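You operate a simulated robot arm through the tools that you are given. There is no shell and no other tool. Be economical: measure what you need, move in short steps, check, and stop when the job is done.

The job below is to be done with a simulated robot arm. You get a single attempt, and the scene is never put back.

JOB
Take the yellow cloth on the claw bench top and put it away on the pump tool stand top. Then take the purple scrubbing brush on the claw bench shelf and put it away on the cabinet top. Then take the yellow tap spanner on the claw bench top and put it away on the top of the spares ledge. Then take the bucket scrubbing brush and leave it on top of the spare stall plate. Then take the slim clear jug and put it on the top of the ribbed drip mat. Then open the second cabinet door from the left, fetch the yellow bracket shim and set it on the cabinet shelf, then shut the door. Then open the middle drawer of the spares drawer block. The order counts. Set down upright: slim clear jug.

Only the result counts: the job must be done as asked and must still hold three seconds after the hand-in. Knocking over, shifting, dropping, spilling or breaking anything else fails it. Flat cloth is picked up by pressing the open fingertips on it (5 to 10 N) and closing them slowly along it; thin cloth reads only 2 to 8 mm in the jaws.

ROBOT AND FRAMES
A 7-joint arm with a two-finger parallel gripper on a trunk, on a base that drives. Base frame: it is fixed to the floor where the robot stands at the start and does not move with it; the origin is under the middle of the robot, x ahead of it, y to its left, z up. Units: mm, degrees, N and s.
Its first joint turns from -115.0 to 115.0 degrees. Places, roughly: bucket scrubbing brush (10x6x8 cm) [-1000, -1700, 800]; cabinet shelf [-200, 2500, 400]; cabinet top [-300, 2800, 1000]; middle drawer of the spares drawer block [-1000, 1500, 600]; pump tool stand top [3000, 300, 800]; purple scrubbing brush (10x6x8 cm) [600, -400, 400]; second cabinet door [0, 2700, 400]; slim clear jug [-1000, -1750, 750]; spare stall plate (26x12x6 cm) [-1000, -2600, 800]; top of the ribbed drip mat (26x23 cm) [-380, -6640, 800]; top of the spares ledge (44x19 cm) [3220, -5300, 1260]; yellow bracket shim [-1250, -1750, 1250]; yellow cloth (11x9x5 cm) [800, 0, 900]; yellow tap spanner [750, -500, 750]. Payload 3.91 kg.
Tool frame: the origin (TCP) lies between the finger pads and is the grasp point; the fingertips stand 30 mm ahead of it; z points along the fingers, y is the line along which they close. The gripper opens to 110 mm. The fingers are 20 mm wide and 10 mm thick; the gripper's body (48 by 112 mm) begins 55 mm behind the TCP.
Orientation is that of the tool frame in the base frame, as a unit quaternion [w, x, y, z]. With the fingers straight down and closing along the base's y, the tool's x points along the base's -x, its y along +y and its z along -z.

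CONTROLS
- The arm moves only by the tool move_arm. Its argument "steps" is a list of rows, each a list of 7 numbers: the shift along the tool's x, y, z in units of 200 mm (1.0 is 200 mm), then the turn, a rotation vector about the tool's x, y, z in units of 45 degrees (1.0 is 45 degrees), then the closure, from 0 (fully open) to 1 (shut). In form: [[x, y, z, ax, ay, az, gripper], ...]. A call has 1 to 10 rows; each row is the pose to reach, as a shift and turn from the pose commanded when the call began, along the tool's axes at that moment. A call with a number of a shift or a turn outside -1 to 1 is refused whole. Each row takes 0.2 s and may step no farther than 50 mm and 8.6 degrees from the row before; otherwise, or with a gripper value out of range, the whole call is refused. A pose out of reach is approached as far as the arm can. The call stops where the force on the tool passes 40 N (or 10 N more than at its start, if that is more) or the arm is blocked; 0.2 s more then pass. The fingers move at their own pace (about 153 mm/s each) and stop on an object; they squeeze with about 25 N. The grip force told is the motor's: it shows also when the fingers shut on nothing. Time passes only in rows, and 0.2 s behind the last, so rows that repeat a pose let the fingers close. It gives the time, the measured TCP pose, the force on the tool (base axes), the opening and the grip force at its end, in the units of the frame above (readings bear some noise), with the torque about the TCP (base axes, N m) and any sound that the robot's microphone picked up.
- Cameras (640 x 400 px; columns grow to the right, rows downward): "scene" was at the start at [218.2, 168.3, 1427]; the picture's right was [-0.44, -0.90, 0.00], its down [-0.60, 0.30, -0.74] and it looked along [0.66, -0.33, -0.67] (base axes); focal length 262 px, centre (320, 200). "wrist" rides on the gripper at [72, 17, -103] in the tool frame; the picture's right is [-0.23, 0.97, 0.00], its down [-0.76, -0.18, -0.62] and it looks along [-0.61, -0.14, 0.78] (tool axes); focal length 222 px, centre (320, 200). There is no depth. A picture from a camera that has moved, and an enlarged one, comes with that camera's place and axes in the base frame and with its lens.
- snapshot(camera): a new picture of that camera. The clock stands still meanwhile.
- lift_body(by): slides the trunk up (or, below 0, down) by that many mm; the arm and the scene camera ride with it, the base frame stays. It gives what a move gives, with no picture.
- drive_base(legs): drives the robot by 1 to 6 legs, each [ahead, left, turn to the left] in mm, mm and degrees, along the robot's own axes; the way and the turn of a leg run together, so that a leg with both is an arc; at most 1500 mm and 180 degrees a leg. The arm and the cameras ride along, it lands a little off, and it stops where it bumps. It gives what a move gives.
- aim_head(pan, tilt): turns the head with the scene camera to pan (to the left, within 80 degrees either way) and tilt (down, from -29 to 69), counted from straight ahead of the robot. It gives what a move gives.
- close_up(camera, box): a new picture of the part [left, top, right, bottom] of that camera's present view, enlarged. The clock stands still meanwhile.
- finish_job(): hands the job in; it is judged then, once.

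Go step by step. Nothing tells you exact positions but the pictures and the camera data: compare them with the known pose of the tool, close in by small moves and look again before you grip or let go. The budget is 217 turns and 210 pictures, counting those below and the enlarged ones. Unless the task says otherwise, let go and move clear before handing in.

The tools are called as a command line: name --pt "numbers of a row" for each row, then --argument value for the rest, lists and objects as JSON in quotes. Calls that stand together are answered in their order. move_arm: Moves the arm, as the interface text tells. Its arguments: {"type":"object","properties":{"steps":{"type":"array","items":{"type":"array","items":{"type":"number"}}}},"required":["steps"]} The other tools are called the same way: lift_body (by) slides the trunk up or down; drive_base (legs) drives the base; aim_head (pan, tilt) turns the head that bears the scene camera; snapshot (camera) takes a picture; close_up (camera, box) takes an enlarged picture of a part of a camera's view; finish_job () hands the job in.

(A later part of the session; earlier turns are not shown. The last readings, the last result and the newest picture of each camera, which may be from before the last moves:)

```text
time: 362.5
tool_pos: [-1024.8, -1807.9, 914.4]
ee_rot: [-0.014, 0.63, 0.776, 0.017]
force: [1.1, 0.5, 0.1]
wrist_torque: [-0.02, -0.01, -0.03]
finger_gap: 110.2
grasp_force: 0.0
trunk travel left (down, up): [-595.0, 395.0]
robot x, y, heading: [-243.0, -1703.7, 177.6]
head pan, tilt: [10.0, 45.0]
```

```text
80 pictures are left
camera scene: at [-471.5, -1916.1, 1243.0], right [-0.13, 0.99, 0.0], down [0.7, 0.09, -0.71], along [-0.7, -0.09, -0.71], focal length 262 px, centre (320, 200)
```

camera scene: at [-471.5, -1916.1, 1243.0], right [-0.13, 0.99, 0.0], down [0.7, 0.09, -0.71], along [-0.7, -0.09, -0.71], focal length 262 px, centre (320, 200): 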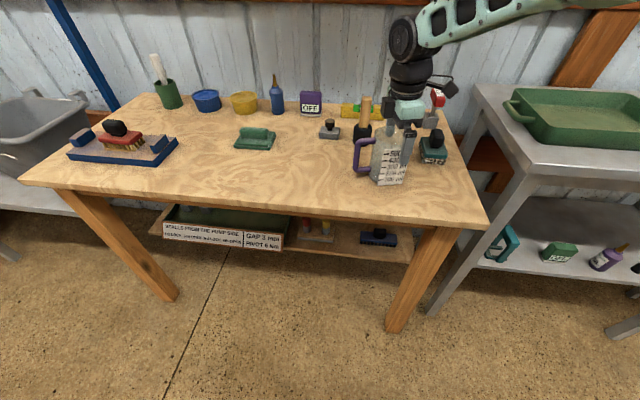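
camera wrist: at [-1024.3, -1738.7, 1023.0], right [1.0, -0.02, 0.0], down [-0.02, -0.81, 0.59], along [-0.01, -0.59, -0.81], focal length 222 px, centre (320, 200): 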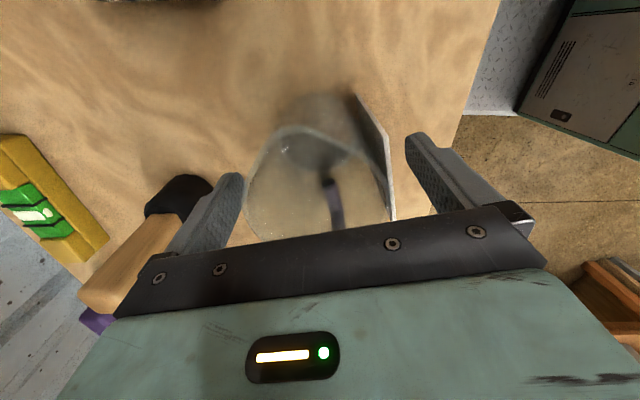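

move_arm --pt "-0.027 -0.016 0.03 0 0 0 0" --pt "-0.033 -0.016 0.09 0 0 0 0" --pt "-0.035 -0.016 0.145 0 0 0 0"

close_up --camera "scene" --box '[340, 80, 468, 190]'

```text
time: 363.3
tool_pos: [-1027.0, -1815.7, 884.8]
ee_rot: [-0.013, 0.631, 0.776, 0.018]
force: [-0.8, 0.4, -0.5]
wrist_torque: [0.01, 0.01, 0.01]
finger_gap: 110.0
grasp_force: 0.1
trunk travel left (down, up): [-595.0, 395.0]
robot x, y, heading: [-242.7, -1706.6, 177.7]
head pan, tilt: [10.0, 45.0]
```

```text
3.64 times, centred on (404, 135) of scene
camera zoom: at [-471.6, -1916.1, 1243.0], right [-0.13, 0.99, 0.0], down [0.7, 0.09, -0.71], along [-0.7, -0.09, -0.71], focal length 954 px, centre (14, 436)
```

zoom: 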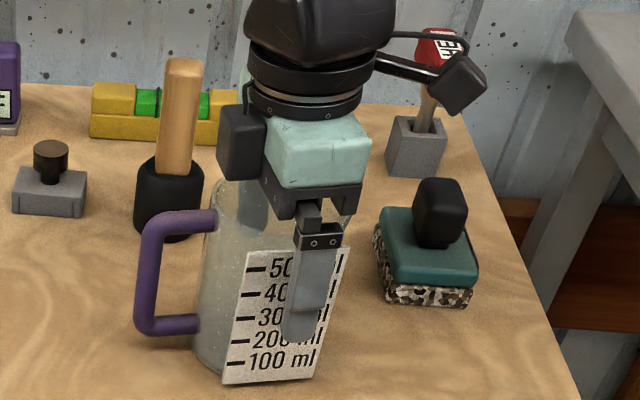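

Fingers straddle the jug. Closing gently.

move_arm --pt "0 0 0 0 0 0 0.1" --pt "0 0 0 0 0 0 0.2" --pt "0 0 0 0 0 0 0.4" --pt "0 0 0 0 0 0 0.7" --pt "0 0 0 0 0 0 1"

move_arm --pt "0 0 -0.05 0 0 0 1" --pt "0 0 -0.12 0 0 0 1"

close_up --camera "scene" --box '[340, 80, 468, 190]'

snapshot --camera "wrist"

```text
time: 364.5
tool_pos: [-1026.2, -1815.2, 886.9]
ee_rot: [-0.013, 0.63, 0.776, 0.017]
force: [-0.1, 0.5, 0.5]
wrist_torque: [0.0, 0.09, -0.03]
finger_gap: 85.5
grasp_force: 25.2
trunk travel left (down, up): [-595.0, 395.0]
robot x, y, heading: [-246.3, -1704.8, 177.6]
head pan, tilt: [10.0, 45.0]
```

```text
time: 365.1
tool_pos: [-1026.4, -1815.0, 908.4]
ee_rot: [-0.012, 0.631, 0.775, 0.018]
force: [-0.3, 1.0, -1.6]
wrist_torque: [0.02, 0.01, 0.0]
finger_gap: 85.5
grasp_force: 25.2
trunk travel left (down, up): [-595.0, 395.0]
robot x, y, heading: [-243.3, -1707.5, 177.7]
head pan, tilt: [10.0, 45.0]
```

```text
3.64 times, centred on (404, 135) of scene
camera zoom: at [-471.8, -1916.2, 1242.9], right [-0.13, 0.99, 0.0], down [0.7, 0.09, -0.71], along [-0.7, -0.09, -0.71], focal length 954 px, centre (14, 436)
```

zoom: 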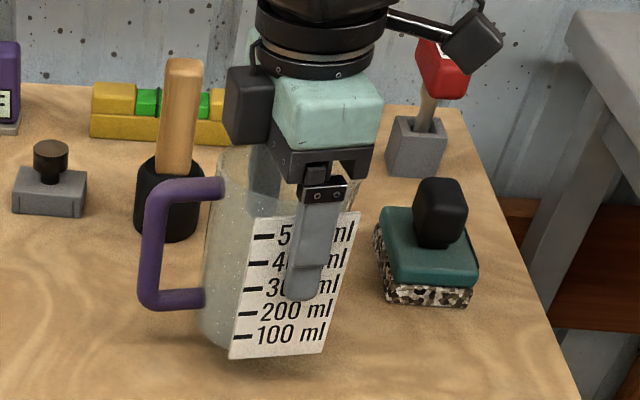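

```text
77 pictures are left
camera wrist: at [-1026.3, -1745.4, 1018.4], right [1.0, -0.02, 0.0], down [-0.02, -0.81, 0.59], along [-0.01, -0.59, -0.81], focal length 222 px, centre (320, 200)
```

wrist: 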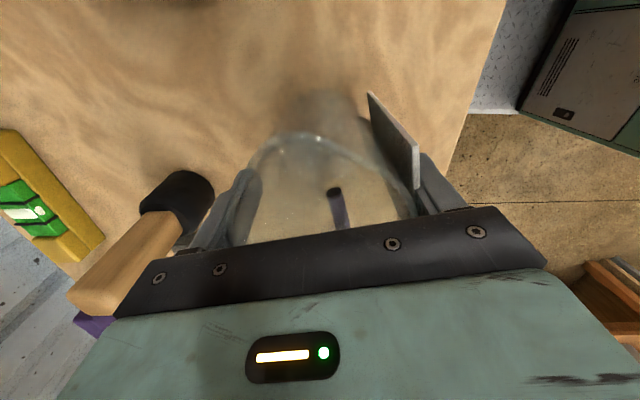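

Jug lifted. Raising it, backing out, turning to face down the aisle.

lift_body --by 350

drive_base --legs '[[-120, 0, 0], [0, 0, 92]]'

drive_base --legs '[[1300, 0, 0], [1300, 0, 0]]'

```text
time: 368.5
tool_pos: [-1027.3, -1814.9, 1260.0]
ee_rot: [-0.014, 0.63, 0.776, 0.017]
force: [-0.1, 0.3, -0.4]
wrist_torque: [0.03, 0.0, -0.01]
finger_gap: 85.7
grasp_force: 25.5
trunk travel left (down, up): [-945.0, 45.0]
robot x, y, heading: [-239.0, -1705.7, 177.5]
head pan, tilt: [10.0, 45.0]
```

```text
time: 373.6
tool_pos: [2.9, -2495.6, 1259.4]
ee_rot: [-0.021, -0.11, 0.994, 0.002]
force: [-0.5, 0.1, -0.5]
wrist_torque: [0.0, 0.02, -0.01]
finger_gap: 85.3
grasp_force: 25.2
trunk travel left (down, up): [-945.0, 45.0]
robot x, y, heading: [-116.8, -1713.9, -91.4]
head pan, tilt: [10.0, 45.0]
```

```text
time: 386.2
tool_pos: [-157.5, -5079.3, 1259.4]
ee_rot: [-0.021, -0.092, 0.996, 0.004]
force: [-0.7, -0.1, -0.4]
wrist_torque: [0.01, 0.0, 0.04]
finger_gap: 85.5
grasp_force: 25.2
trunk travel left (down, up): [-945.0, 45.0]
robot x, y, heading: [-251.7, -4291.3, -94.0]
head pan, tilt: [10.0, 45.0]
```

drive_base --legs '[[800, 0, 4]]'

aim_head --pan -5 --tilt 30

snapshot --camera "scene"

```text
time: 390.5
tool_pos: [-148.1, -5880.9, 1259.1]
ee_rot: [-0.022, -0.117, 0.993, 0.003]
force: [-0.2, 0.4, 0.1]
wrist_torque: [0.0, -0.01, -0.01]
finger_gap: 85.5
grasp_force: 24.8
trunk travel left (down, up): [-945.0, 45.0]
robot x, y, heading: [-276.3, -5096.7, -90.5]
head pan, tilt: [10.0, 45.0]
```

```text
time: 391.3
tool_pos: [-148.7, -5881.0, 1260.4]
ee_rot: [-0.022, -0.117, 0.993, 0.003]
force: [-0.1, 0.2, -0.8]
wrist_torque: [0.02, 0.05, -0.01]
finger_gap: 85.3
grasp_force: 24.4
trunk travel left (down, up): [-945.0, 45.0]
robot x, y, heading: [-275.4, -5097.1, -90.7]
head pan, tilt: [-5.0, 30.0]
```

```text
76 pictures are left
camera scene: at [-83.2, -5332.7, 1615.5], right [-0.99, 0.1, 0.0], down [0.05, 0.5, -0.87], along [-0.09, -0.86, -0.5], focal length 262 px, centre (320, 200)
```

scene: 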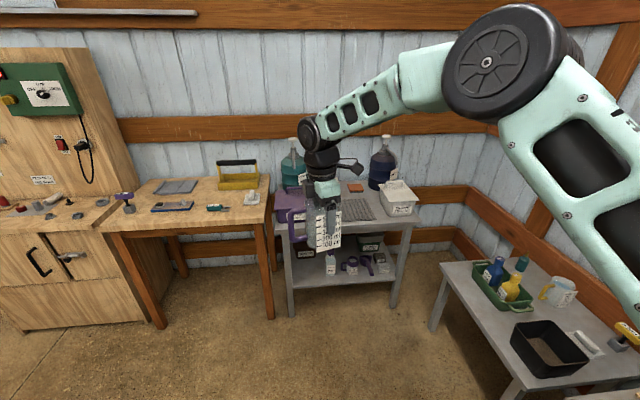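

The ribbed mat lies at about (−430, −6600) between the purple and white boxes. Advancing; the right-hand table limits x.

drive_base --legs '[[780, -15, 0.6]]'

aim_head --pan 0 --tilt 40

snapshot --camera "scene"

```text
time: 395.5
tool_pos: [-183.3, -6662.0, 1259.8]
ee_rot: [-0.021, -0.112, 0.993, 0.003]
force: [0.1, -0.5, -1.5]
wrist_torque: [-0.01, 0.05, 0.0]
finger_gap: 85.4
grasp_force: 25.0
trunk travel left (down, up): [-945.0, 45.0]
robot x, y, heading: [-307.3, -5880.5, -91.1]
head pan, tilt: [-5.0, 30.0]
```

```text
time: 396.2
tool_pos: [-182.9, -6662.4, 1259.2]
ee_rot: [-0.021, -0.112, 0.993, 0.002]
force: [0.5, 0.2, -1.0]
wrist_torque: [-0.01, 0.0, -0.03]
finger_gap: 85.4
grasp_force: 25.4
trunk travel left (down, up): [-945.0, 45.0]
robot x, y, heading: [-306.1, -5876.4, -91.3]
head pan, tilt: [0.0, 40.0]
```

```text
75 pictures are left
camera scene: at [-105.1, -6110.3, 1600.3], right [-1.0, 0.02, 0.0], down [0.01, 0.64, -0.77], along [-0.02, -0.77, -0.64], focal length 262 px, centre (320, 200)
```

scene: 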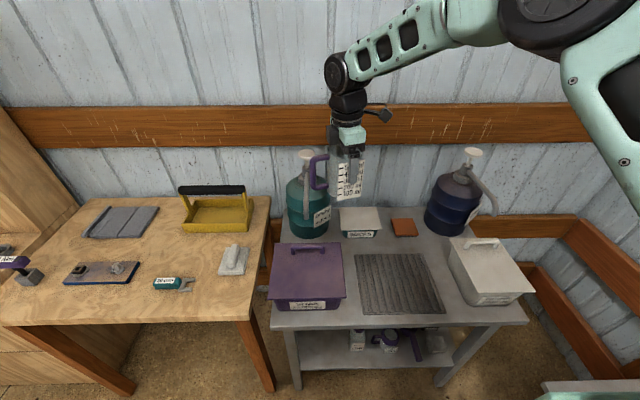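

Mat centre ≈ (−388, −6622, 800). Moving the jug over it.

move_arm --pt "0.19 0.085 0 0 0 0 1" --pt "0.38 0.17 0 0 0 0 1" --pt "0.57 0.254 0 0 0 0 1" --pt "0.76 0.338 0 0 0 0 1" --pt "0.952 0.423 0 0 0 0 1"

lift_body --by -300

aim_head --pan -15 --tilt 35

snapshot --camera "scene"

snapshot --camera "wrist"

```text
time: 397.4
tool_pos: [-387.4, -6621.5, 1266.9]
ee_rot: [-0.022, -0.113, 0.993, 0.004]
force: [-0.1, 0.4, -1.4]
wrist_torque: [-0.03, 0.05, -0.01]
finger_gap: 85.4
grasp_force: 25.0
trunk travel left (down, up): [-945.0, 45.0]
robot x, y, heading: [-305.8, -5879.3, -91.3]
head pan, tilt: [0.0, 40.0]
```

```text
time: 400.4
tool_pos: [-388.6, -6620.8, 966.4]
ee_rot: [-0.021, -0.112, 0.993, 0.003]
force: [0.7, -0.1, -0.9]
wrist_torque: [-0.04, 0.05, 0.01]
finger_gap: 85.4
grasp_force: 25.1
trunk travel left (down, up): [-645.0, 345.0]
robot x, y, heading: [-304.9, -5878.5, -91.0]
head pan, tilt: [0.0, 40.0]
```

```text
time: 401.2
tool_pos: [-388.1, -6621.3, 966.5]
ee_rot: [-0.021, -0.112, 0.994, 0.002]
force: [-0.1, 0.8, -1.8]
wrist_torque: [0.04, 0.04, -0.02]
finger_gap: 85.3
grasp_force: 25.2
trunk travel left (down, up): [-645.0, 345.0]
robot x, y, heading: [-307.2, -5881.2, -91.3]
head pan, tilt: [-15.0, 35.0]
```

```text
74 pictures are left
camera scene: at [-127.9, -6109.8, 1307.8], right [-0.96, 0.28, 0.0], down [0.16, 0.55, -0.82], along [-0.23, -0.79, -0.57], focal length 262 px, centre (320, 200)
```

scene: 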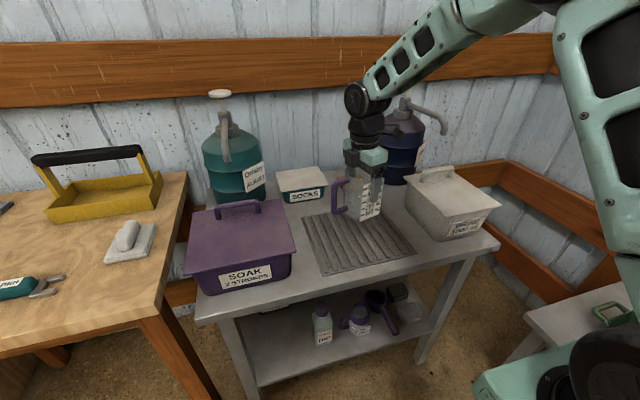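

```text
73 pictures are left
camera wrist: at [-458.6, -6621.5, 1076.0], right [0.0, 1.0, 0.0], down [0.81, 0.0, 0.59], along [0.59, 0.0, -0.81], focal length 222 px, centre (320, 200)
```

wrist: 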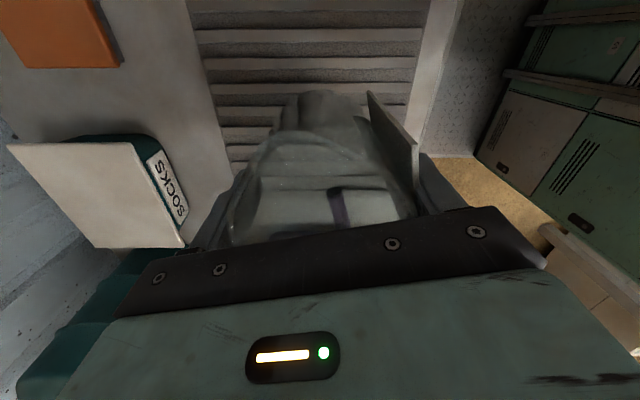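

move_arm --pt "0 0 0.12 0 0 0 1" --pt "0 0 0.22 0 0 0 1" --pt "0 0 0.28 0 0 0 1"

close_up --camera "scene" --box '[280, 120, 472, 280]'

```text
time: 402.0
tool_pos: [-391.1, -6619.4, 913.8]
ee_rot: [-0.022, -0.113, 0.993, 0.002]
force: [0.0, 0.1, -0.5]
wrist_torque: [0.02, 0.02, 0.02]
finger_gap: 85.4
grasp_force: 24.9
trunk travel left (down, up): [-645.0, 345.0]
robot x, y, heading: [-307.6, -5878.5, -90.9]
head pan, tilt: [-15.0, 35.0]
```

```text
2.50 times, centred on (376, 200) of scene
camera zoom: at [-127.9, -6109.7, 1307.8], right [-0.96, 0.28, 0.0], down [0.16, 0.55, -0.82], along [-0.23, -0.79, -0.57], focal length 656 px, centre (180, 200)
```

zoom: 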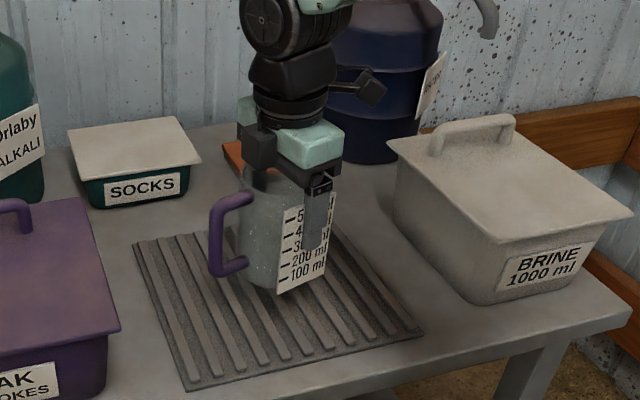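

move_arm --pt "0 0 0.03 0 0 0 1"

move_arm --pt "0 0 0.025 0 0 0 1"

move_arm --pt "0 0 0.02 0 0 0 1"

move_arm --pt "0 0 0.02 0 0 0 1"

```text
time: 402.4
tool_pos: [-389.7, -6619.4, 906.8]
ee_rot: [-0.021, -0.112, 0.993, 0.004]
force: [0.3, -0.1, -1.4]
wrist_torque: [-0.01, 0.03, -0.02]
finger_gap: 85.4
grasp_force: 25.1
trunk travel left (down, up): [-645.0, 345.0]
robot x, y, heading: [-307.6, -5880.0, -91.3]
head pan, tilt: [-15.0, 35.0]
```

```text
time: 402.8
tool_pos: [-391.6, -6619.2, 901.7]
ee_rot: [-0.021, -0.113, 0.993, 0.002]
force: [0.5, -0.7, -0.8]
wrist_torque: [-0.04, 0.04, 0.0]
finger_gap: 85.4
grasp_force: 25.4
trunk travel left (down, up): [-645.0, 345.0]
robot x, y, heading: [-304.1, -5878.3, -91.1]
head pan, tilt: [-15.0, 35.0]
```

```text
time: 403.2
tool_pos: [-391.9, -6621.5, 898.3]
ee_rot: [-0.022, -0.112, 0.993, 0.003]
force: [0.1, 0.4, -0.8]
wrist_torque: [0.0, 0.01, 0.01]
finger_gap: 85.6
grasp_force: 24.7
trunk travel left (down, up): [-645.0, 345.0]
robot x, y, heading: [-308.1, -5882.8, -91.4]
head pan, tilt: [-15.0, 35.0]
```

```text
time: 403.6
tool_pos: [-390.5, -6620.9, 892.9]
ee_rot: [-0.021, -0.112, 0.993, 0.003]
force: [-0.2, 0.5, -1.2]
wrist_torque: [-0.03, 0.03, 0.02]
finger_gap: 85.6
grasp_force: 25.0
trunk travel left (down, up): [-645.0, 345.0]
robot x, y, heading: [-305.1, -5881.8, -91.3]
head pan, tilt: [-15.0, 35.0]
```

move_arm --pt "0 0 0.02 0 0 0 1"

move_arm --pt "0 0 0.02 0 0 0 1"

move_arm --pt "0 0 0.015 0 0 0 1"

close_up --camera "scene" --box '[320, 150, 432, 250]'

```text
time: 404.0
tool_pos: [-390.7, -6620.6, 888.2]
ee_rot: [-0.022, -0.112, 0.993, 0.004]
force: [-0.5, -0.2, -1.2]
wrist_torque: [0.0, 0.06, -0.01]
finger_gap: 85.7
grasp_force: 25.2
trunk travel left (down, up): [-645.0, 345.0]
robot x, y, heading: [-307.7, -5878.5, -90.9]
head pan, tilt: [-15.0, 35.0]
```

```text
time: 404.4
tool_pos: [-391.3, -6619.6, 884.6]
ee_rot: [-0.021, -0.112, 0.993, 0.003]
force: [0.0, 0.7, -1.9]
wrist_torque: [0.04, 0.04, 0.0]
finger_gap: 85.6
grasp_force: 24.8
trunk travel left (down, up): [-645.0, 345.0]
robot x, y, heading: [-304.1, -5881.3, -91.2]
head pan, tilt: [-15.0, 35.0]
```

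```text
time: 404.8
tool_pos: [-391.6, -6620.7, 881.2]
ee_rot: [-0.021, -0.112, 0.993, 0.002]
force: [0.6, 0.5, -1.6]
wrist_torque: [0.01, 0.0, 0.01]
finger_gap: 85.4
grasp_force: 24.7
trunk travel left (down, up): [-645.0, 345.0]
robot x, y, heading: [-305.3, -5882.5, -91.4]
head pan, tilt: [-15.0, 35.0]
```

```text
4.00 times, centred on (376, 200) of scene
camera zoom: at [-127.9, -6109.8, 1307.8], right [-0.96, 0.28, 0.0], down [0.16, 0.55, -0.82], along [-0.23, -0.79, -0.57], focal length 1049 px, centre (96, 200)
```

zoom: 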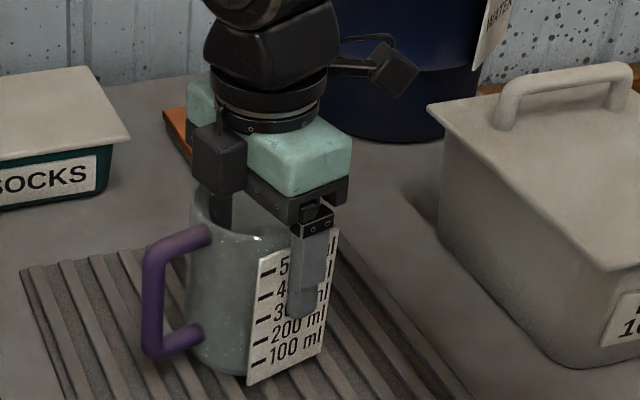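

move_arm --pt "0 0 0.02 0 0 0 1"

move_arm --pt "0 0 0.02 0 0 0 1"

move_arm --pt "0 0 0.015 0 0 0 1"

```text
time: 405.2
tool_pos: [-391.2, -6621.8, 877.9]
ee_rot: [-0.021, -0.112, 0.993, 0.004]
force: [-0.5, 2.8, 5.2]
wrist_torque: [-0.07, -0.09, -0.01]
finger_gap: 85.6
grasp_force: 25.1
trunk travel left (down, up): [-645.0, 345.0]
robot x, y, heading: [-307.0, -5880.6, -91.5]
head pan, tilt: [-15.0, 35.0]
```

```text
time: 405.6
tool_pos: [-392.0, -6620.4, 874.3]
ee_rot: [-0.021, -0.111, 0.994, 0.001]
force: [-0.5, 2.7, 18.5]
wrist_torque: [-0.54, -0.24, 0.01]
finger_gap: 85.4
grasp_force: 25.3
trunk travel left (down, up): [-645.0, 345.0]
robot x, y, heading: [-303.2, -5877.6, -91.3]
head pan, tilt: [-15.0, 35.0]
```

```text
time: 406.0
tool_pos: [-391.9, -6621.9, 870.6]
ee_rot: [-0.021, -0.112, 0.993, 0.002]
force: [1.4, 0.1, 18.8]
wrist_torque: [-0.77, -0.32, 0.0]
finger_gap: 85.6
grasp_force: 24.4
trunk travel left (down, up): [-645.0, 345.0]
robot x, y, heading: [-308.3, -5877.5, -90.9]
head pan, tilt: [-15.0, 35.0]
```

Jug stands on the mat. Opening slowly and rising straight up.

move_arm --pt "0 0 -0.01 0 0 0 0.2" --pt "0 0 -0.01 0 0 0 0.15" --pt "0 0 -0.01 0 0 0 0.05" --pt "0 0 -0.01 0 0 0 0"

move_arm --pt "0 0 -0.05 0 0 0 0" --pt "0 0 -0.2 0 0 0 0" --pt "0 0 -0.4 0 0 0 0" --pt "0 0 -0.6 0 0 0 0" --pt "0 0 -0.8 0 0 0 0"

close_up --camera "scene" --box '[280, 120, 472, 280]'

```text
time: 407.0
tool_pos: [-391.7, -6622.7, 872.1]
ee_rot: [-0.021, -0.111, 0.994, 0.004]
force: [0.8, 0.3, -0.8]
wrist_torque: [-0.02, 0.02, 0.01]
finger_gap: 110.2
grasp_force: 0.0
trunk travel left (down, up): [-645.0, 345.0]
robot x, y, heading: [-305.8, -5880.8, -91.2]
head pan, tilt: [-15.0, 35.0]
```

```text
time: 408.2
tool_pos: [-385.7, -6620.7, 1031.7]
ee_rot: [-0.022, -0.112, 0.993, 0.003]
force: [-0.1, 0.0, -0.1]
wrist_torque: [0.04, -0.01, -0.02]
finger_gap: 109.9
grasp_force: 0.0
trunk travel left (down, up): [-645.0, 345.0]
robot x, y, heading: [-308.2, -5879.2, -91.3]
head pan, tilt: [-15.0, 35.0]
```

```text
2.50 times, centred on (376, 200) of scene
camera zoom: at [-128.0, -6110.1, 1307.7], right [-0.96, 0.28, 0.0], down [0.16, 0.55, -0.82], along [-0.23, -0.79, -0.57], focal length 656 px, centre (180, 200)
```

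zoom: 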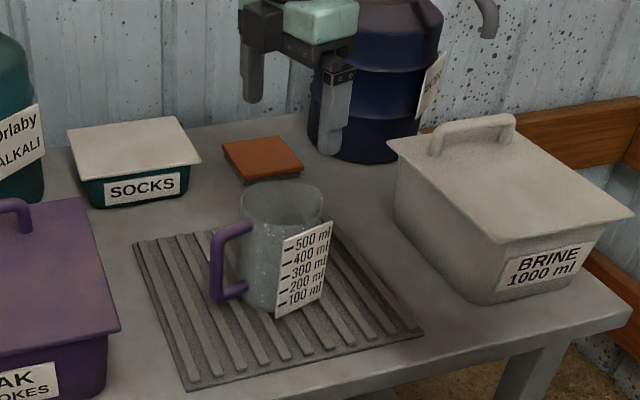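

Jug stands upright on the mat. Now the long way back toward the cabinet: raise, back off, turn around.

lift_body --by 320

drive_base --legs '[[-700, 160, 0]]'

drive_base --legs '[[0, 0, 90], [0, 0, 90]]'

```text
time: 411.4
tool_pos: [-385.0, -6620.8, 1352.1]
ee_rot: [-0.021, -0.111, 0.994, 0.003]
force: [-0.1, -0.6, -0.1]
wrist_torque: [0.0, -0.01, -0.02]
finger_gap: 110.0
grasp_force: 0.0
trunk travel left (down, up): [-965.0, 25.0]
robot x, y, heading: [-304.2, -5877.7, -91.4]
head pan, tilt: [-15.0, 35.0]
```

```text
time: 415.3
tool_pos: [-207.2, -5927.0, 1350.7]
ee_rot: [-0.021, -0.118, 0.993, 0.002]
force: [-0.6, -0.1, 0.0]
wrist_torque: [0.04, -0.03, -0.03]
finger_gap: 110.1
grasp_force: 0.0
trunk travel left (down, up): [-965.0, 25.0]
robot x, y, heading: [-139.2, -5184.8, -90.4]
head pan, tilt: [-15.0, 35.0]
```

```text
time: 423.2
tool_pos: [-33.4, -4445.3, 1352.0]
ee_rot: [0.003, 0.995, 0.095, 0.021]
force: [-0.1, 0.6, 0.0]
wrist_torque: [0.03, -0.04, 0.02]
finger_gap: 110.1
grasp_force: 0.2
trunk travel left (down, up): [-965.0, 25.0]
robot x, y, heading: [-133.5, -5185.7, 87.0]
head pan, tilt: [-15.0, 35.0]
```

drive_base --legs '[[1400, 0, 3], [1400, 0, 0]]'

drive_base --legs '[[20, 60, 0]]'

```text
time: 436.9
tool_pos: [-66.1, -1611.4, 1351.2]
ee_rot: [0.002, 0.992, 0.124, 0.021]
force: [-0.3, -0.3, 0.2]
wrist_torque: [0.02, 0.01, 0.0]
finger_gap: 110.0
grasp_force: 0.1
trunk travel left (down, up): [-965.0, 25.0]
robot x, y, heading: [-128.5, -2354.6, 90.5]
head pan, tilt: [-15.0, 35.0]
```

```text
time: 437.9
tool_pos: [-129.8, -1592.2, 1350.3]
ee_rot: [0.002, 0.992, 0.126, 0.021]
force: [0.6, 0.6, -0.8]
wrist_torque: [0.01, 0.04, 0.01]
finger_gap: 110.1
grasp_force: 0.0
trunk travel left (down, up): [-965.0, 25.0]
robot x, y, heading: [-187.4, -2334.0, 90.6]
head pan, tilt: [-15.0, 35.0]
```

drive_base --legs '[[1400, 0, -0.5], [1400, 0, 0], [650, 0, 0]]'

drive_base --legs '[[420, -550, 0]]'

aim_head --pan 20 --tilt 35

snapshot --camera "scene"

```text
time: 454.6
tool_pos: [-139.2, 1851.5, 1352.3]
ee_rot: [0.002, 0.992, 0.121, 0.022]
force: [0.1, 0.5, 1.7]
wrist_torque: [0.02, 0.01, 0.02]
finger_gap: 109.9
grasp_force: 0.1
trunk travel left (down, up): [-965.0, 25.0]
robot x, y, heading: [-205.3, 1106.9, 90.0]
head pan, tilt: [-15.0, 35.0]
```

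```text
time: 458.5
tool_pos: [408.8, 2276.8, 1351.5]
ee_rot: [0.003, 0.992, 0.126, 0.022]
force: [0.0, -0.4, 0.7]
wrist_torque: [0.03, 0.0, -0.01]
finger_gap: 109.8
grasp_force: 0.0
trunk travel left (down, up): [-965.0, 25.0]
robot x, y, heading: [348.2, 1530.5, 90.4]
head pan, tilt: [-15.0, 35.0]
```

```text
time: 459.5
tool_pos: [408.3, 2277.6, 1351.7]
ee_rot: [0.002, 0.992, 0.126, 0.021]
force: [-0.2, -0.1, 0.7]
wrist_torque: [-0.01, 0.02, 0.0]
finger_gap: 110.1
grasp_force: 0.0
trunk travel left (down, up): [-965.0, 25.0]
robot x, y, heading: [352.0, 1532.1, 90.4]
head pan, tilt: [20.0, 35.0]
```

```text
69 pictures are left
camera scene: at [115.8, 1756.2, 1627.8], right [0.94, 0.35, 0.0], down [0.2, -0.54, -0.82], along [-0.28, 0.77, -0.57], focal length 262 px, centre (320, 200)
```

scene: 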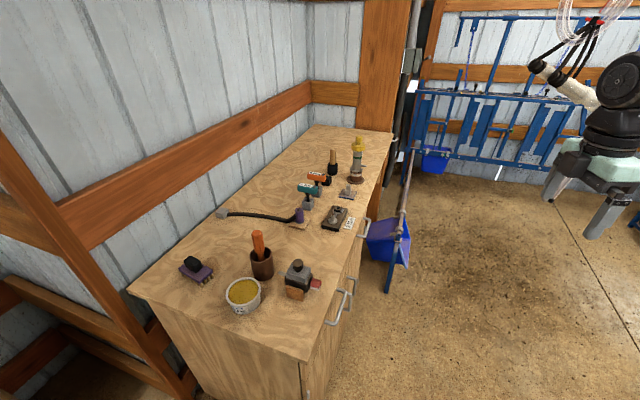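

Purple brush still sits well. I'll lower the trunk to stay below the hanging hoses and take position in front of the cabinet.

lift_body --by -400

aim_head --pan -15 --tilt 5

snapshot --camera "scene"

```text
time: 463.3
tool_pos: [409.5, 2277.3, 951.9]
ee_rot: [0.002, 0.992, 0.126, 0.021]
force: [0.9, -0.3, -0.5]
wrist_torque: [0.0, 0.01, -0.01]
finger_gap: 109.9
grasp_force: 0.1
trunk travel left (down, up): [-565.0, 425.0]
robot x, y, heading: [349.3, 1532.4, 90.2]
head pan, tilt: [20.0, 35.0]
```

```text
time: 464.3
tool_pos: [409.2, 2276.2, 951.3]
ee_rot: [0.003, 0.992, 0.126, 0.022]
force: [-0.7, 0.5, 0.0]
wrist_torque: [0.02, -0.02, -0.02]
finger_gap: 110.0
grasp_force: 0.0
trunk travel left (down, up): [-565.0, 425.0]
robot x, y, heading: [352.3, 1533.3, 90.5]
head pan, tilt: [-15.0, 5.0]
```

```text
68 pictures are left
camera scene: at [169.5, 1762.5, 1275.9], right [0.97, -0.25, 0.0], down [-0.02, -0.09, -1.0], along [0.25, 0.96, -0.09], focal length 262 px, centre (320, 200)
```

scene: 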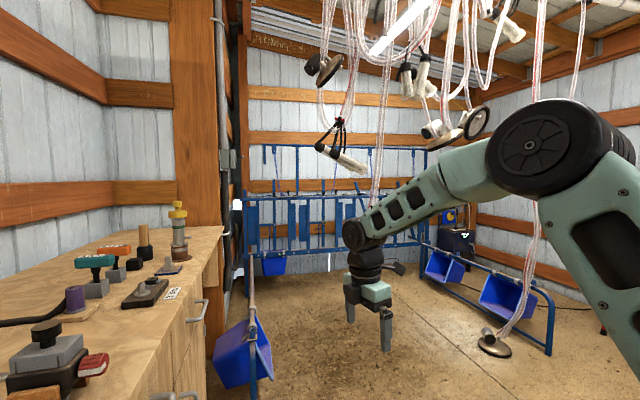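

lift_body --by -300

drive_base --legs '[[370, -480, 0]]'

drive_base --legs '[[0, 0, 90]]'

aim_head --pan -30 --tilt 25

snapshot --camera "scene"

```text
time: 467.3
tool_pos: [410.7, 2275.6, 652.9]
ee_rot: [0.002, 0.992, 0.126, 0.022]
force: [-0.1, 0.3, 0.4]
wrist_torque: [-0.01, -0.01, 0.01]
finger_gap: 110.2
grasp_force: 0.1
trunk travel left (down, up): [-265.0, 725.0]
robot x, y, heading: [349.3, 1535.4, 90.8]
head pan, tilt: [-15.0, 5.0]
```

```text
time: 470.8
tool_pos: [897.4, 2654.0, 652.5]
ee_rot: [0.002, 0.991, 0.129, 0.021]
force: [-0.4, -0.5, -0.5]
wrist_torque: [-0.01, -0.02, -0.01]
finger_gap: 109.7
grasp_force: 0.0
trunk travel left (down, up): [-265.0, 725.0]
robot x, y, heading: [843.1, 1913.3, 90.7]
head pan, tilt: [-15.0, 5.0]
```

```text
time: 475.0
tool_pos: [99.6, 1968.0, 651.6]
ee_rot: [-0.014, 0.613, 0.79, 0.017]
force: [0.7, 1.1, 0.4]
wrist_torque: [0.01, 0.02, 0.03]
finger_gap: 109.9
grasp_force: 0.0
trunk travel left (down, up): [-265.0, 725.0]
robot x, y, heading: [845.8, 1908.1, -179.9]
head pan, tilt: [-15.0, 5.0]
```

```text
time: 475.8
tool_pos: [100.1, 1967.8, 651.7]
ee_rot: [-0.013, 0.613, 0.79, 0.016]
force: [-0.3, -0.5, 0.3]
wrist_torque: [-0.01, -0.01, -0.02]
finger_gap: 110.1
grasp_force: 0.1
trunk travel left (down, up): [-265.0, 725.0]
robot x, y, heading: [847.9, 1910.2, -179.8]
head pan, tilt: [-30.0, 25.0]
```

```text
67 pictures are left
camera scene: at [624.4, 1749.8, 943.6], right [0.49, 0.87, 0.0], down [0.37, -0.21, -0.91], along [-0.79, 0.45, -0.42], focal length 262 px, centre (320, 200)
```

scene: 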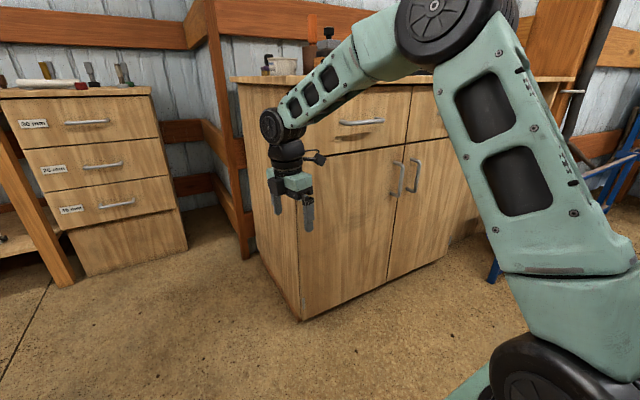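

I see the cabinet: two doors, handles together at the middle (≈ y 2430 and 2520, z≈600); the second door hinges on the right. I'll turn the tool to point at the cabinet.

move_arm --pt "0 0 0 0 0 -0.17 0.4" --pt "0 0 0 0 0 -0.34 0.4" --pt "0 0 0 0 0 -0.51 0.4" --pt "0 0 0 0 0 -0.68 0.4" --pt "0 0 0 0 0 -0.85 0.4"

move_arm --pt "0 0 0 0 0 -0.17 0.4" --pt "0 0 0 0 0 -0.34 0.4" --pt "0 0 0 0 0 -0.51 0.4" --pt "0 0 0 0 0 -0.68 0.4" --pt "0 0 0 0 0 -0.85 0.4"

move_arm --pt "0 0 0 0 0.17 0 0.4" --pt "0 0 0 0 0.34 0 0.4" --pt "0 0 0 0 0.51 0 0.4" --pt "0 0 0 0 0.68 0 0.4" --pt "0 0 0 0 0.8 0 0.4"

move_arm --pt "0 0 0 0 0.17 0 0.4" --pt "0 0 0 0 0.34 0 0.4" --pt "0 0 0 0 0.51 0 0.4" --pt "0 0 0 0 0.68 0 0.4" --pt "0 0 0 0 0.8 0 0.4"

drive_base --legs '[[0, -520, 0]]'

snapshot --camera "scene"

snapshot --camera "wrist"

```text
time: 477.0
tool_pos: [100.2, 1967.2, 650.2]
ee_rot: [-0.007, 0.319, 0.948, 0.02]
force: [0.4, 0.2, 0.5]
wrist_torque: [0.03, 0.02, 0.04]
finger_gap: 65.7
grasp_force: 0.1
trunk travel left (down, up): [-265.0, 725.0]
robot x, y, heading: [844.5, 1912.5, -179.8]
head pan, tilt: [-30.0, 25.0]
```

```text
time: 478.2
tool_pos: [99.8, 1968.7, 652.6]
ee_rot: [0.001, -0.009, 1.0, 0.021]
force: [0.6, -0.1, 0.0]
wrist_torque: [0.01, 0.0, -0.01]
finger_gap: 66.0
grasp_force: 0.0
trunk travel left (down, up): [-265.0, 725.0]
robot x, y, heading: [842.9, 1913.2, -179.7]
head pan, tilt: [-30.0, 25.0]
```

```text
time: 479.4
tool_pos: [101.2, 1967.9, 652.1]
ee_rot: [-0.31, -0.015, 0.951, 0.018]
force: [-0.6, -0.9, 0.1]
wrist_torque: [-0.03, 0.02, 0.02]
finger_gap: 66.2
grasp_force: 0.1
trunk travel left (down, up): [-265.0, 725.0]
robot x, y, heading: [843.9, 1913.1, -179.7]
head pan, tilt: [-30.0, 25.0]
```

```text
time: 480.6
tool_pos: [100.4, 1967.1, 651.9]
ee_rot: [-0.588, -0.02, 0.809, 0.012]
force: [-0.2, 0.7, -0.8]
wrist_torque: [0.0, 0.05, 0.01]
finger_gap: 66.2
grasp_force: 0.0
out of reach, approached as far as the arm can: row 2
trunk travel left (down, up): [-265.0, 725.0]
robot x, y, heading: [844.6, 1906.0, -179.6]
head pan, tilt: [-30.0, 25.0]
```

```text
time: 483.6
tool_pos: [96.3, 2481.1, 652.2]
ee_rot: [-0.587, -0.021, 0.809, 0.012]
force: [0.5, 0.3, 0.6]
wrist_torque: [-0.02, 0.01, 0.01]
finger_gap: 65.8
grasp_force: 0.0
trunk travel left (down, up): [-265.0, 725.0]
robot x, y, heading: [840.3, 2423.0, -179.4]
head pan, tilt: [-30.0, 25.0]
```

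```text
66 pictures are left
camera scene: at [621.1, 2263.9, 943.6], right [0.49, 0.87, 0.0], down [0.37, -0.21, -0.91], along [-0.79, 0.45, -0.42], focal length 262 px, centre (320, 200)
```

scene: 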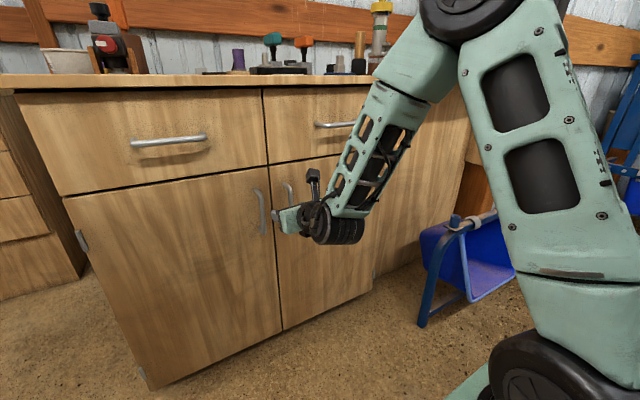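

```text
65 pictures are left
camera wrist: at [171.9, 2495.4, 756.2], right [0.05, 0.98, -0.17], down [0.83, -0.14, -0.54], along [-0.55, -0.12, -0.82], focal length 222 px, centre (320, 200)
```

wrist: 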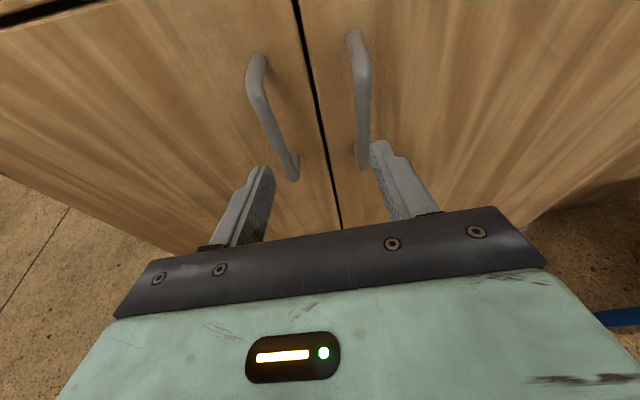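

Handle 2: vertical bar at y≈2517, z 560–690. Shifting sideways, then moving in on it.

move_arm --pt "0 0.183 0 0 0 0 0.6" --pt "0.002 0.183 0.15 0 0 0 0.6" --pt "0.003 0.183 0.28 0 0 0 0.6"

snapshot --camera "wrist"

```text
time: 484.4
tool_pos: [41.7, 2516.4, 638.1]
ee_rot: [-0.588, -0.02, 0.809, 0.013]
force: [0.5, 0.0, 0.5]
wrist_torque: [-0.02, -0.04, 0.02]
finger_gap: 44.0
grasp_force: 0.0
trunk travel left (down, up): [-265.0, 725.0]
robot x, y, heading: [839.4, 2423.6, -179.6]
head pan, tilt: [-30.0, 25.0]
```

```text
64 pictures are left
camera wrist: at [116.4, 2530.5, 741.9], right [0.05, 0.98, -0.17], down [0.83, -0.14, -0.54], along [-0.55, -0.12, -0.82], focal length 222 px, centre (320, 200)
```

wrist: 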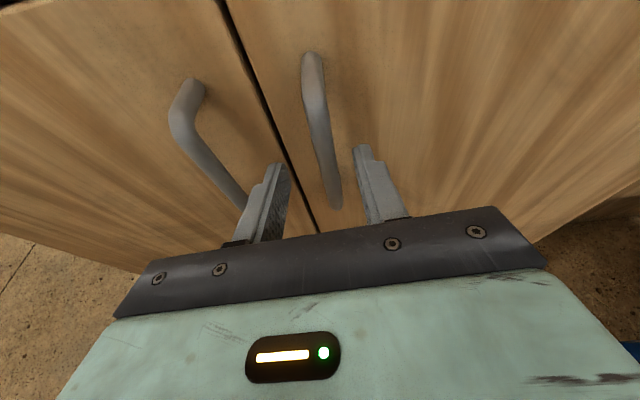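

move_arm --pt "0 0.01 0.08 0 0 0 0.6" --pt "0 0.015 0.15 0 0 0 0.6"

snapshot --camera "wrist"

```text
time: 485.0
tool_pos: [14.0, 2518.9, 628.3]
ee_rot: [-0.587, -0.02, 0.809, 0.012]
force: [-0.2, 0.3, 0.3]
wrist_torque: [0.01, 0.02, 0.0]
finger_gap: 44.0
grasp_force: 0.1
trunk travel left (down, up): [-265.0, 725.0]
robot x, y, heading: [841.5, 2421.8, -179.5]
head pan, tilt: [-30.0, 25.0]
```

```text
63 pictures are left
camera wrist: at [88.8, 2533.7, 732.6], right [0.05, 0.98, -0.17], down [0.83, -0.14, -0.54], along [-0.55, -0.12, -0.82], focal length 222 px, centre (320, 200)
```

wrist: 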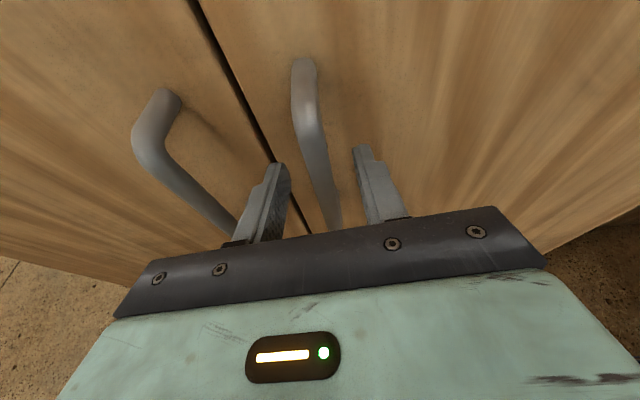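

Bar lies between the pads. Closing on it, then pulling along the first part of the arc.

move_arm --pt "0 0 0 0 0 0 0.8" --pt "0 0 0 0 0 0 1" --pt "0 0 0 0 0 0 1"

move_arm --pt "-0.03 0.005 -0.095 0 0 0 1" --pt "-0.06 0.02 -0.19 0 0 0 1" --pt "-0.1 0.05 -0.3 0 0 0 1"

```text
time: 485.8
tool_pos: [13.8, 2521.1, 627.2]
ee_rot: [-0.587, -0.02, 0.809, 0.012]
force: [-0.8, 5.7, -0.1]
wrist_torque: [-1.06, 0.08, -0.1]
finger_gap: 14.0
grasp_force: 44.8
trunk travel left (down, up): [-265.0, 725.0]
robot x, y, heading: [840.6, 2425.2, -179.5]
head pan, tilt: [-30.0, 25.0]
```

```text
time: 486.6
tool_pos: [76.9, 2533.4, 628.8]
ee_rot: [-0.587, -0.017, 0.809, 0.015]
force: [-7.2, 21.6, 3.1]
wrist_torque: [-0.9, -0.61, -0.08]
finger_gap: 14.5
grasp_force: 45.0
trunk travel left (down, up): [-265.0, 725.0]
robot x, y, heading: [838.3, 2423.2, -179.5]
head pan, tilt: [-30.0, 25.0]
```

The door is moving. Continuing along the arc with a matching turn.

move_arm --pt "-0.028 0.03 -0.081 0.05 0.003 -0.017 1" --pt "-0.055 0.06 -0.162 0.1 0.005 -0.034 1" --pt "-0.084 0.095 -0.243 0.16 0.007 -0.052 1" --pt "-0.112 0.137 -0.324 0.21 0.01 -0.07 1" --pt "-0.141 0.187 -0.405 0.26 0.012 -0.087 1" --pt "-0.17 0.24 -0.486 0.316 0.015 -0.103 1"

snapshot --camera "scene"

```text
time: 488.0
tool_pos: [169.0, 2577.6, 629.0]
ee_rot: [-0.583, -0.133, 0.798, -0.072]
force: [18.1, -31.8, 8.7]
wrist_torque: [-1.4, 0.68, 0.46]
finger_gap: 14.4
grasp_force: 45.2
out of reach, approached as far as the arm can: row 5, 6
trunk travel left (down, up): [-265.0, 725.0]
robot x, y, heading: [841.8, 2422.3, -179.4]
head pan, tilt: [-30.0, 25.0]
```

```text
62 pictures are left
camera scene: at [622.3, 2262.4, 943.6], right [0.49, 0.87, 0.0], down [0.37, -0.21, -0.91], along [-0.79, 0.45, -0.42], focal length 262 px, centre (320, 200)
```

scene: 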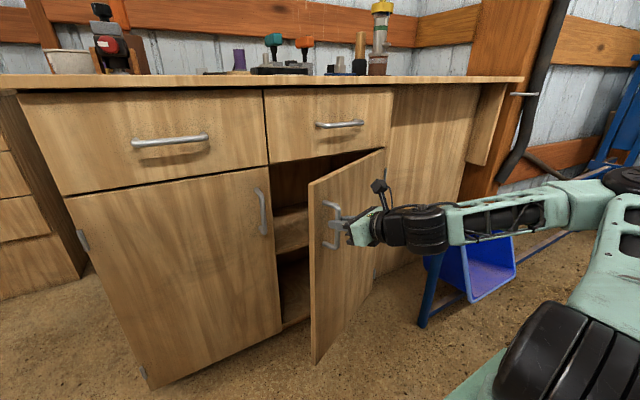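

The door is open about 25°. Releasing the handle and backing off, then I'll hook the door from inside.

move_arm --pt "0 0 0 0 0 0 0.7" --pt "0 0 0 0 0 0 0.5" --pt "0 0 0 0 0 0 0.5" --pt "0 0 -0.2 0 0 0 0.5" --pt "0 0 -0.4 0 0 0 0.5"

snapshot --camera "scene"

```text
time: 489.2
tool_pos: [192.2, 2627.9, 657.6]
ee_rot: [-0.584, -0.129, 0.798, -0.068]
force: [18.2, -25.6, -7.4]
wrist_torque: [-0.03, 0.16, 0.62]
finger_gap: 70.0
grasp_force: 14.9
out of reach, approached as far as the arm can: row 4, 5
trunk travel left (down, up): [-265.0, 725.0]
robot x, y, heading: [843.5, 2425.0, -179.6]
head pan, tilt: [-30.0, 25.0]
```

```text
61 pictures are left
camera scene: at [621.8, 2262.8, 943.5], right [0.49, 0.87, 0.0], down [0.37, -0.21, -0.91], along [-0.79, 0.45, -0.42], focal length 262 px, centre (320, 200)
```

scene: 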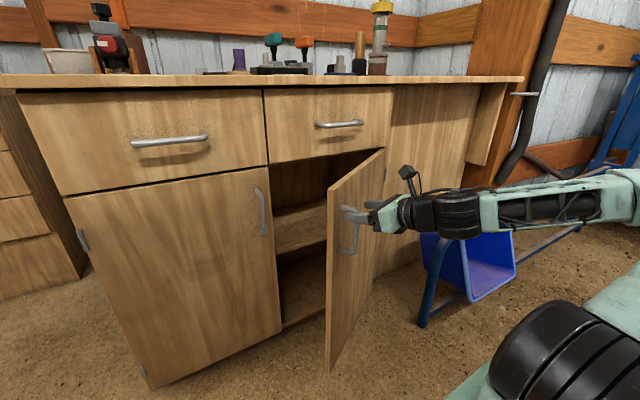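

The fingers still loop the handle and pull the door further. I'll drive the base on an arc round the hinge to swing it on.

drive_base --legs '[[-119, -226, 15]]'

snapshot --camera "scene"

```text
time: 490.6
tool_pos: [229.1, 2662.4, 655.4]
ee_rot: [-0.574, -0.196, 0.786, -0.121]
force: [9.2, -8.7, -0.2]
wrist_torque: [-0.08, -0.14, 0.12]
finger_gap: 61.3
grasp_force: 6.3
trunk travel left (down, up): [-265.0, 725.0]
robot x, y, heading: [895.4, 2564.3, -171.1]
head pan, tilt: [-30.0, 25.0]
stopped in leg 1: the force on the tool passed its limit (the readings are from after the stop); the commanded pose is now the measured one
```

```text
60 pictures are left
camera scene: at [704.7, 2370.0, 943.6], right [0.36, 0.93, 0.0], down [0.39, -0.15, -0.91], along [-0.85, 0.32, -0.42], focal length 262 px, centre (320, 200)
```

scene: 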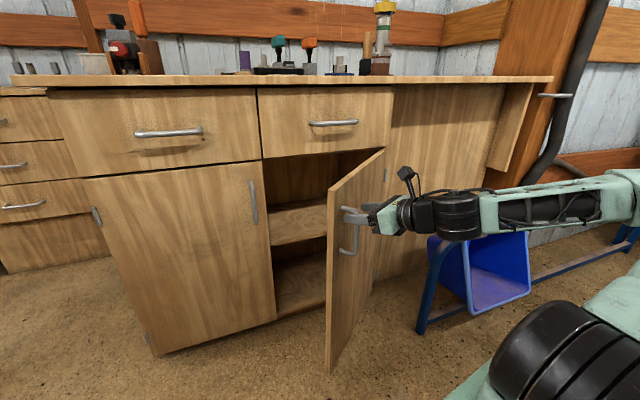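

Door is ~39° open, free edge at (225, 2573). I'll withdraw from the handle, shift left, and push the door from inside with the hand.

drive_base --legs '[[-110, -30, 0]]'

snapshot --camera "scene"

```text
time: 491.9
tool_pos: [331.6, 2710.0, 655.8]
ee_rot: [-0.575, -0.192, 0.787, -0.117]
force: [0.4, 0.1, -0.5]
wrist_torque: [-0.02, -0.02, 0.0]
finger_gap: 55.0
grasp_force: 0.0
trunk travel left (down, up): [-265.0, 725.0]
robot x, y, heading: [1003.0, 2612.5, -171.1]
head pan, tilt: [-30.0, 25.0]
```

```text
59 pictures are left
camera scene: at [808.9, 2417.5, 943.6], right [0.36, 0.93, 0.0], down [0.39, -0.15, -0.91], along [-0.85, 0.32, -0.42], focal length 262 px, centre (320, 200)
```

scene: 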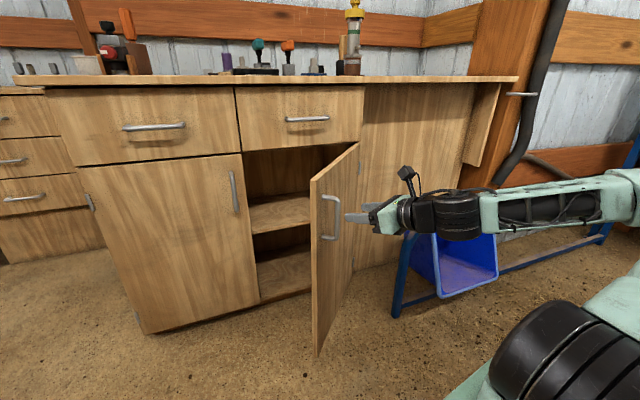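

drive_base --legs '[[20, 215, -8.9]]'

move_arm --pt "0 0 0 -0.15 -0.005 0.05 1" --pt "0 0 0 -0.3 -0.01 0.1 1" --pt "0 0 0 -0.38 -0.013 0.122 1"

```text
time: 493.5
tool_pos: [353.9, 2600.1, 655.9]
ee_rot: [-0.583, -0.128, 0.799, -0.07]
force: [-1.0, -0.4, 0.8]
wrist_torque: [-0.02, -0.02, 0.01]
finger_gap: 55.0
grasp_force: 0.2
trunk travel left (down, up): [-265.0, 725.0]
robot x, y, heading: [996.6, 2389.8, 179.5]
head pan, tilt: [-30.0, 25.0]
```

```text
time: 494.3
tool_pos: [319.9, 2615.2, 660.9]
ee_rot: [-0.587, -0.002, 0.809, 0.022]
force: [-0.7, 0.8, 0.6]
wrist_torque: [0.0, -0.01, 0.01]
finger_gap: 0.0
grasp_force: 24.9
out of reach, approached as far as the arm can: row 1, 2, 3
trunk travel left (down, up): [-265.0, 725.0]
robot x, y, heading: [995.4, 2390.5, 179.7]
head pan, tilt: [-30.0, 25.0]
```

drive_base --legs '[[0, 128, 0], [205, 0, 0]]'

snapshot --camera "scene"

```text
time: 496.9
tool_pos: [110.6, 2491.6, 661.9]
ee_rot: [-0.587, 0.0, 0.809, 0.024]
force: [0.6, -0.1, 0.1]
wrist_torque: [0.0, 0.05, 0.02]
finger_gap: 0.0
grasp_force: 25.2
trunk travel left (down, up): [-265.0, 725.0]
robot x, y, heading: [780.8, 2264.4, 179.2]
head pan, tilt: [-30.0, 25.0]
```

```text
58 pictures are left
camera scene: at [563.1, 2108.6, 943.6], right [0.51, 0.86, 0.0], down [0.36, -0.22, -0.91], along [-0.78, 0.46, -0.42], focal length 262 px, centre (320, 200)
```

scene: 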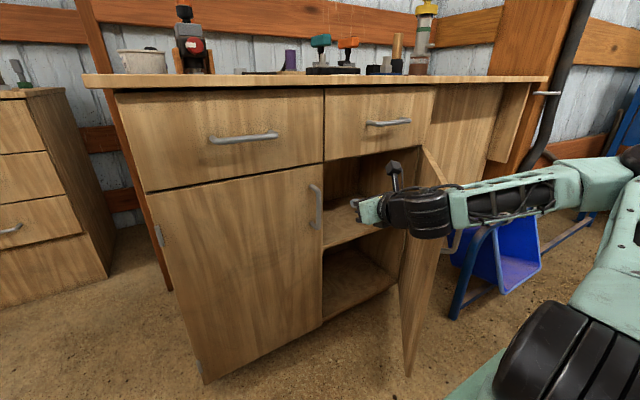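

drive_base --legs '[[0, -200, 0]]'

snapshot --camera "scene"

```text
time: 498.2
tool_pos: [123.3, 2608.8, 660.3]
ee_rot: [-0.584, -0.013, 0.811, 0.016]
force: [0.3, -0.5, 0.0]
wrist_torque: [0.0, -0.02, -0.02]
finger_gap: 0.0
grasp_force: 24.8
trunk travel left (down, up): [-265.0, 725.0]
robot x, y, heading: [786.7, 2393.5, 179.1]
head pan, tilt: [-30.0, 25.0]
stopped in leg 1: the robot was blocked; the commanded pose is now the measured one
```

```text
57 pictures are left
camera scene: at [566.7, 2237.3, 943.6], right [0.51, 0.86, 0.0], down [0.36, -0.22, -0.91], along [-0.78, 0.46, -0.42], focal length 262 px, centre (320, 200)
```

scene: 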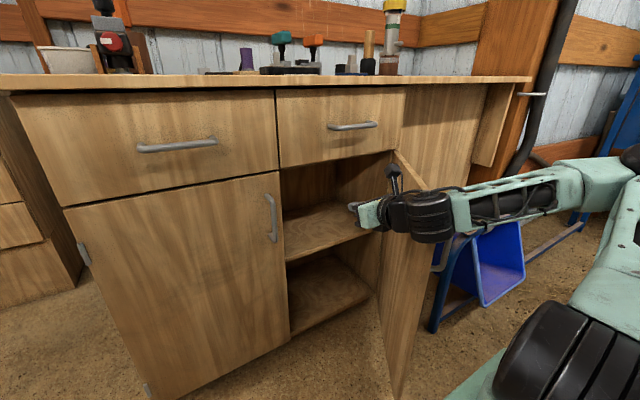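

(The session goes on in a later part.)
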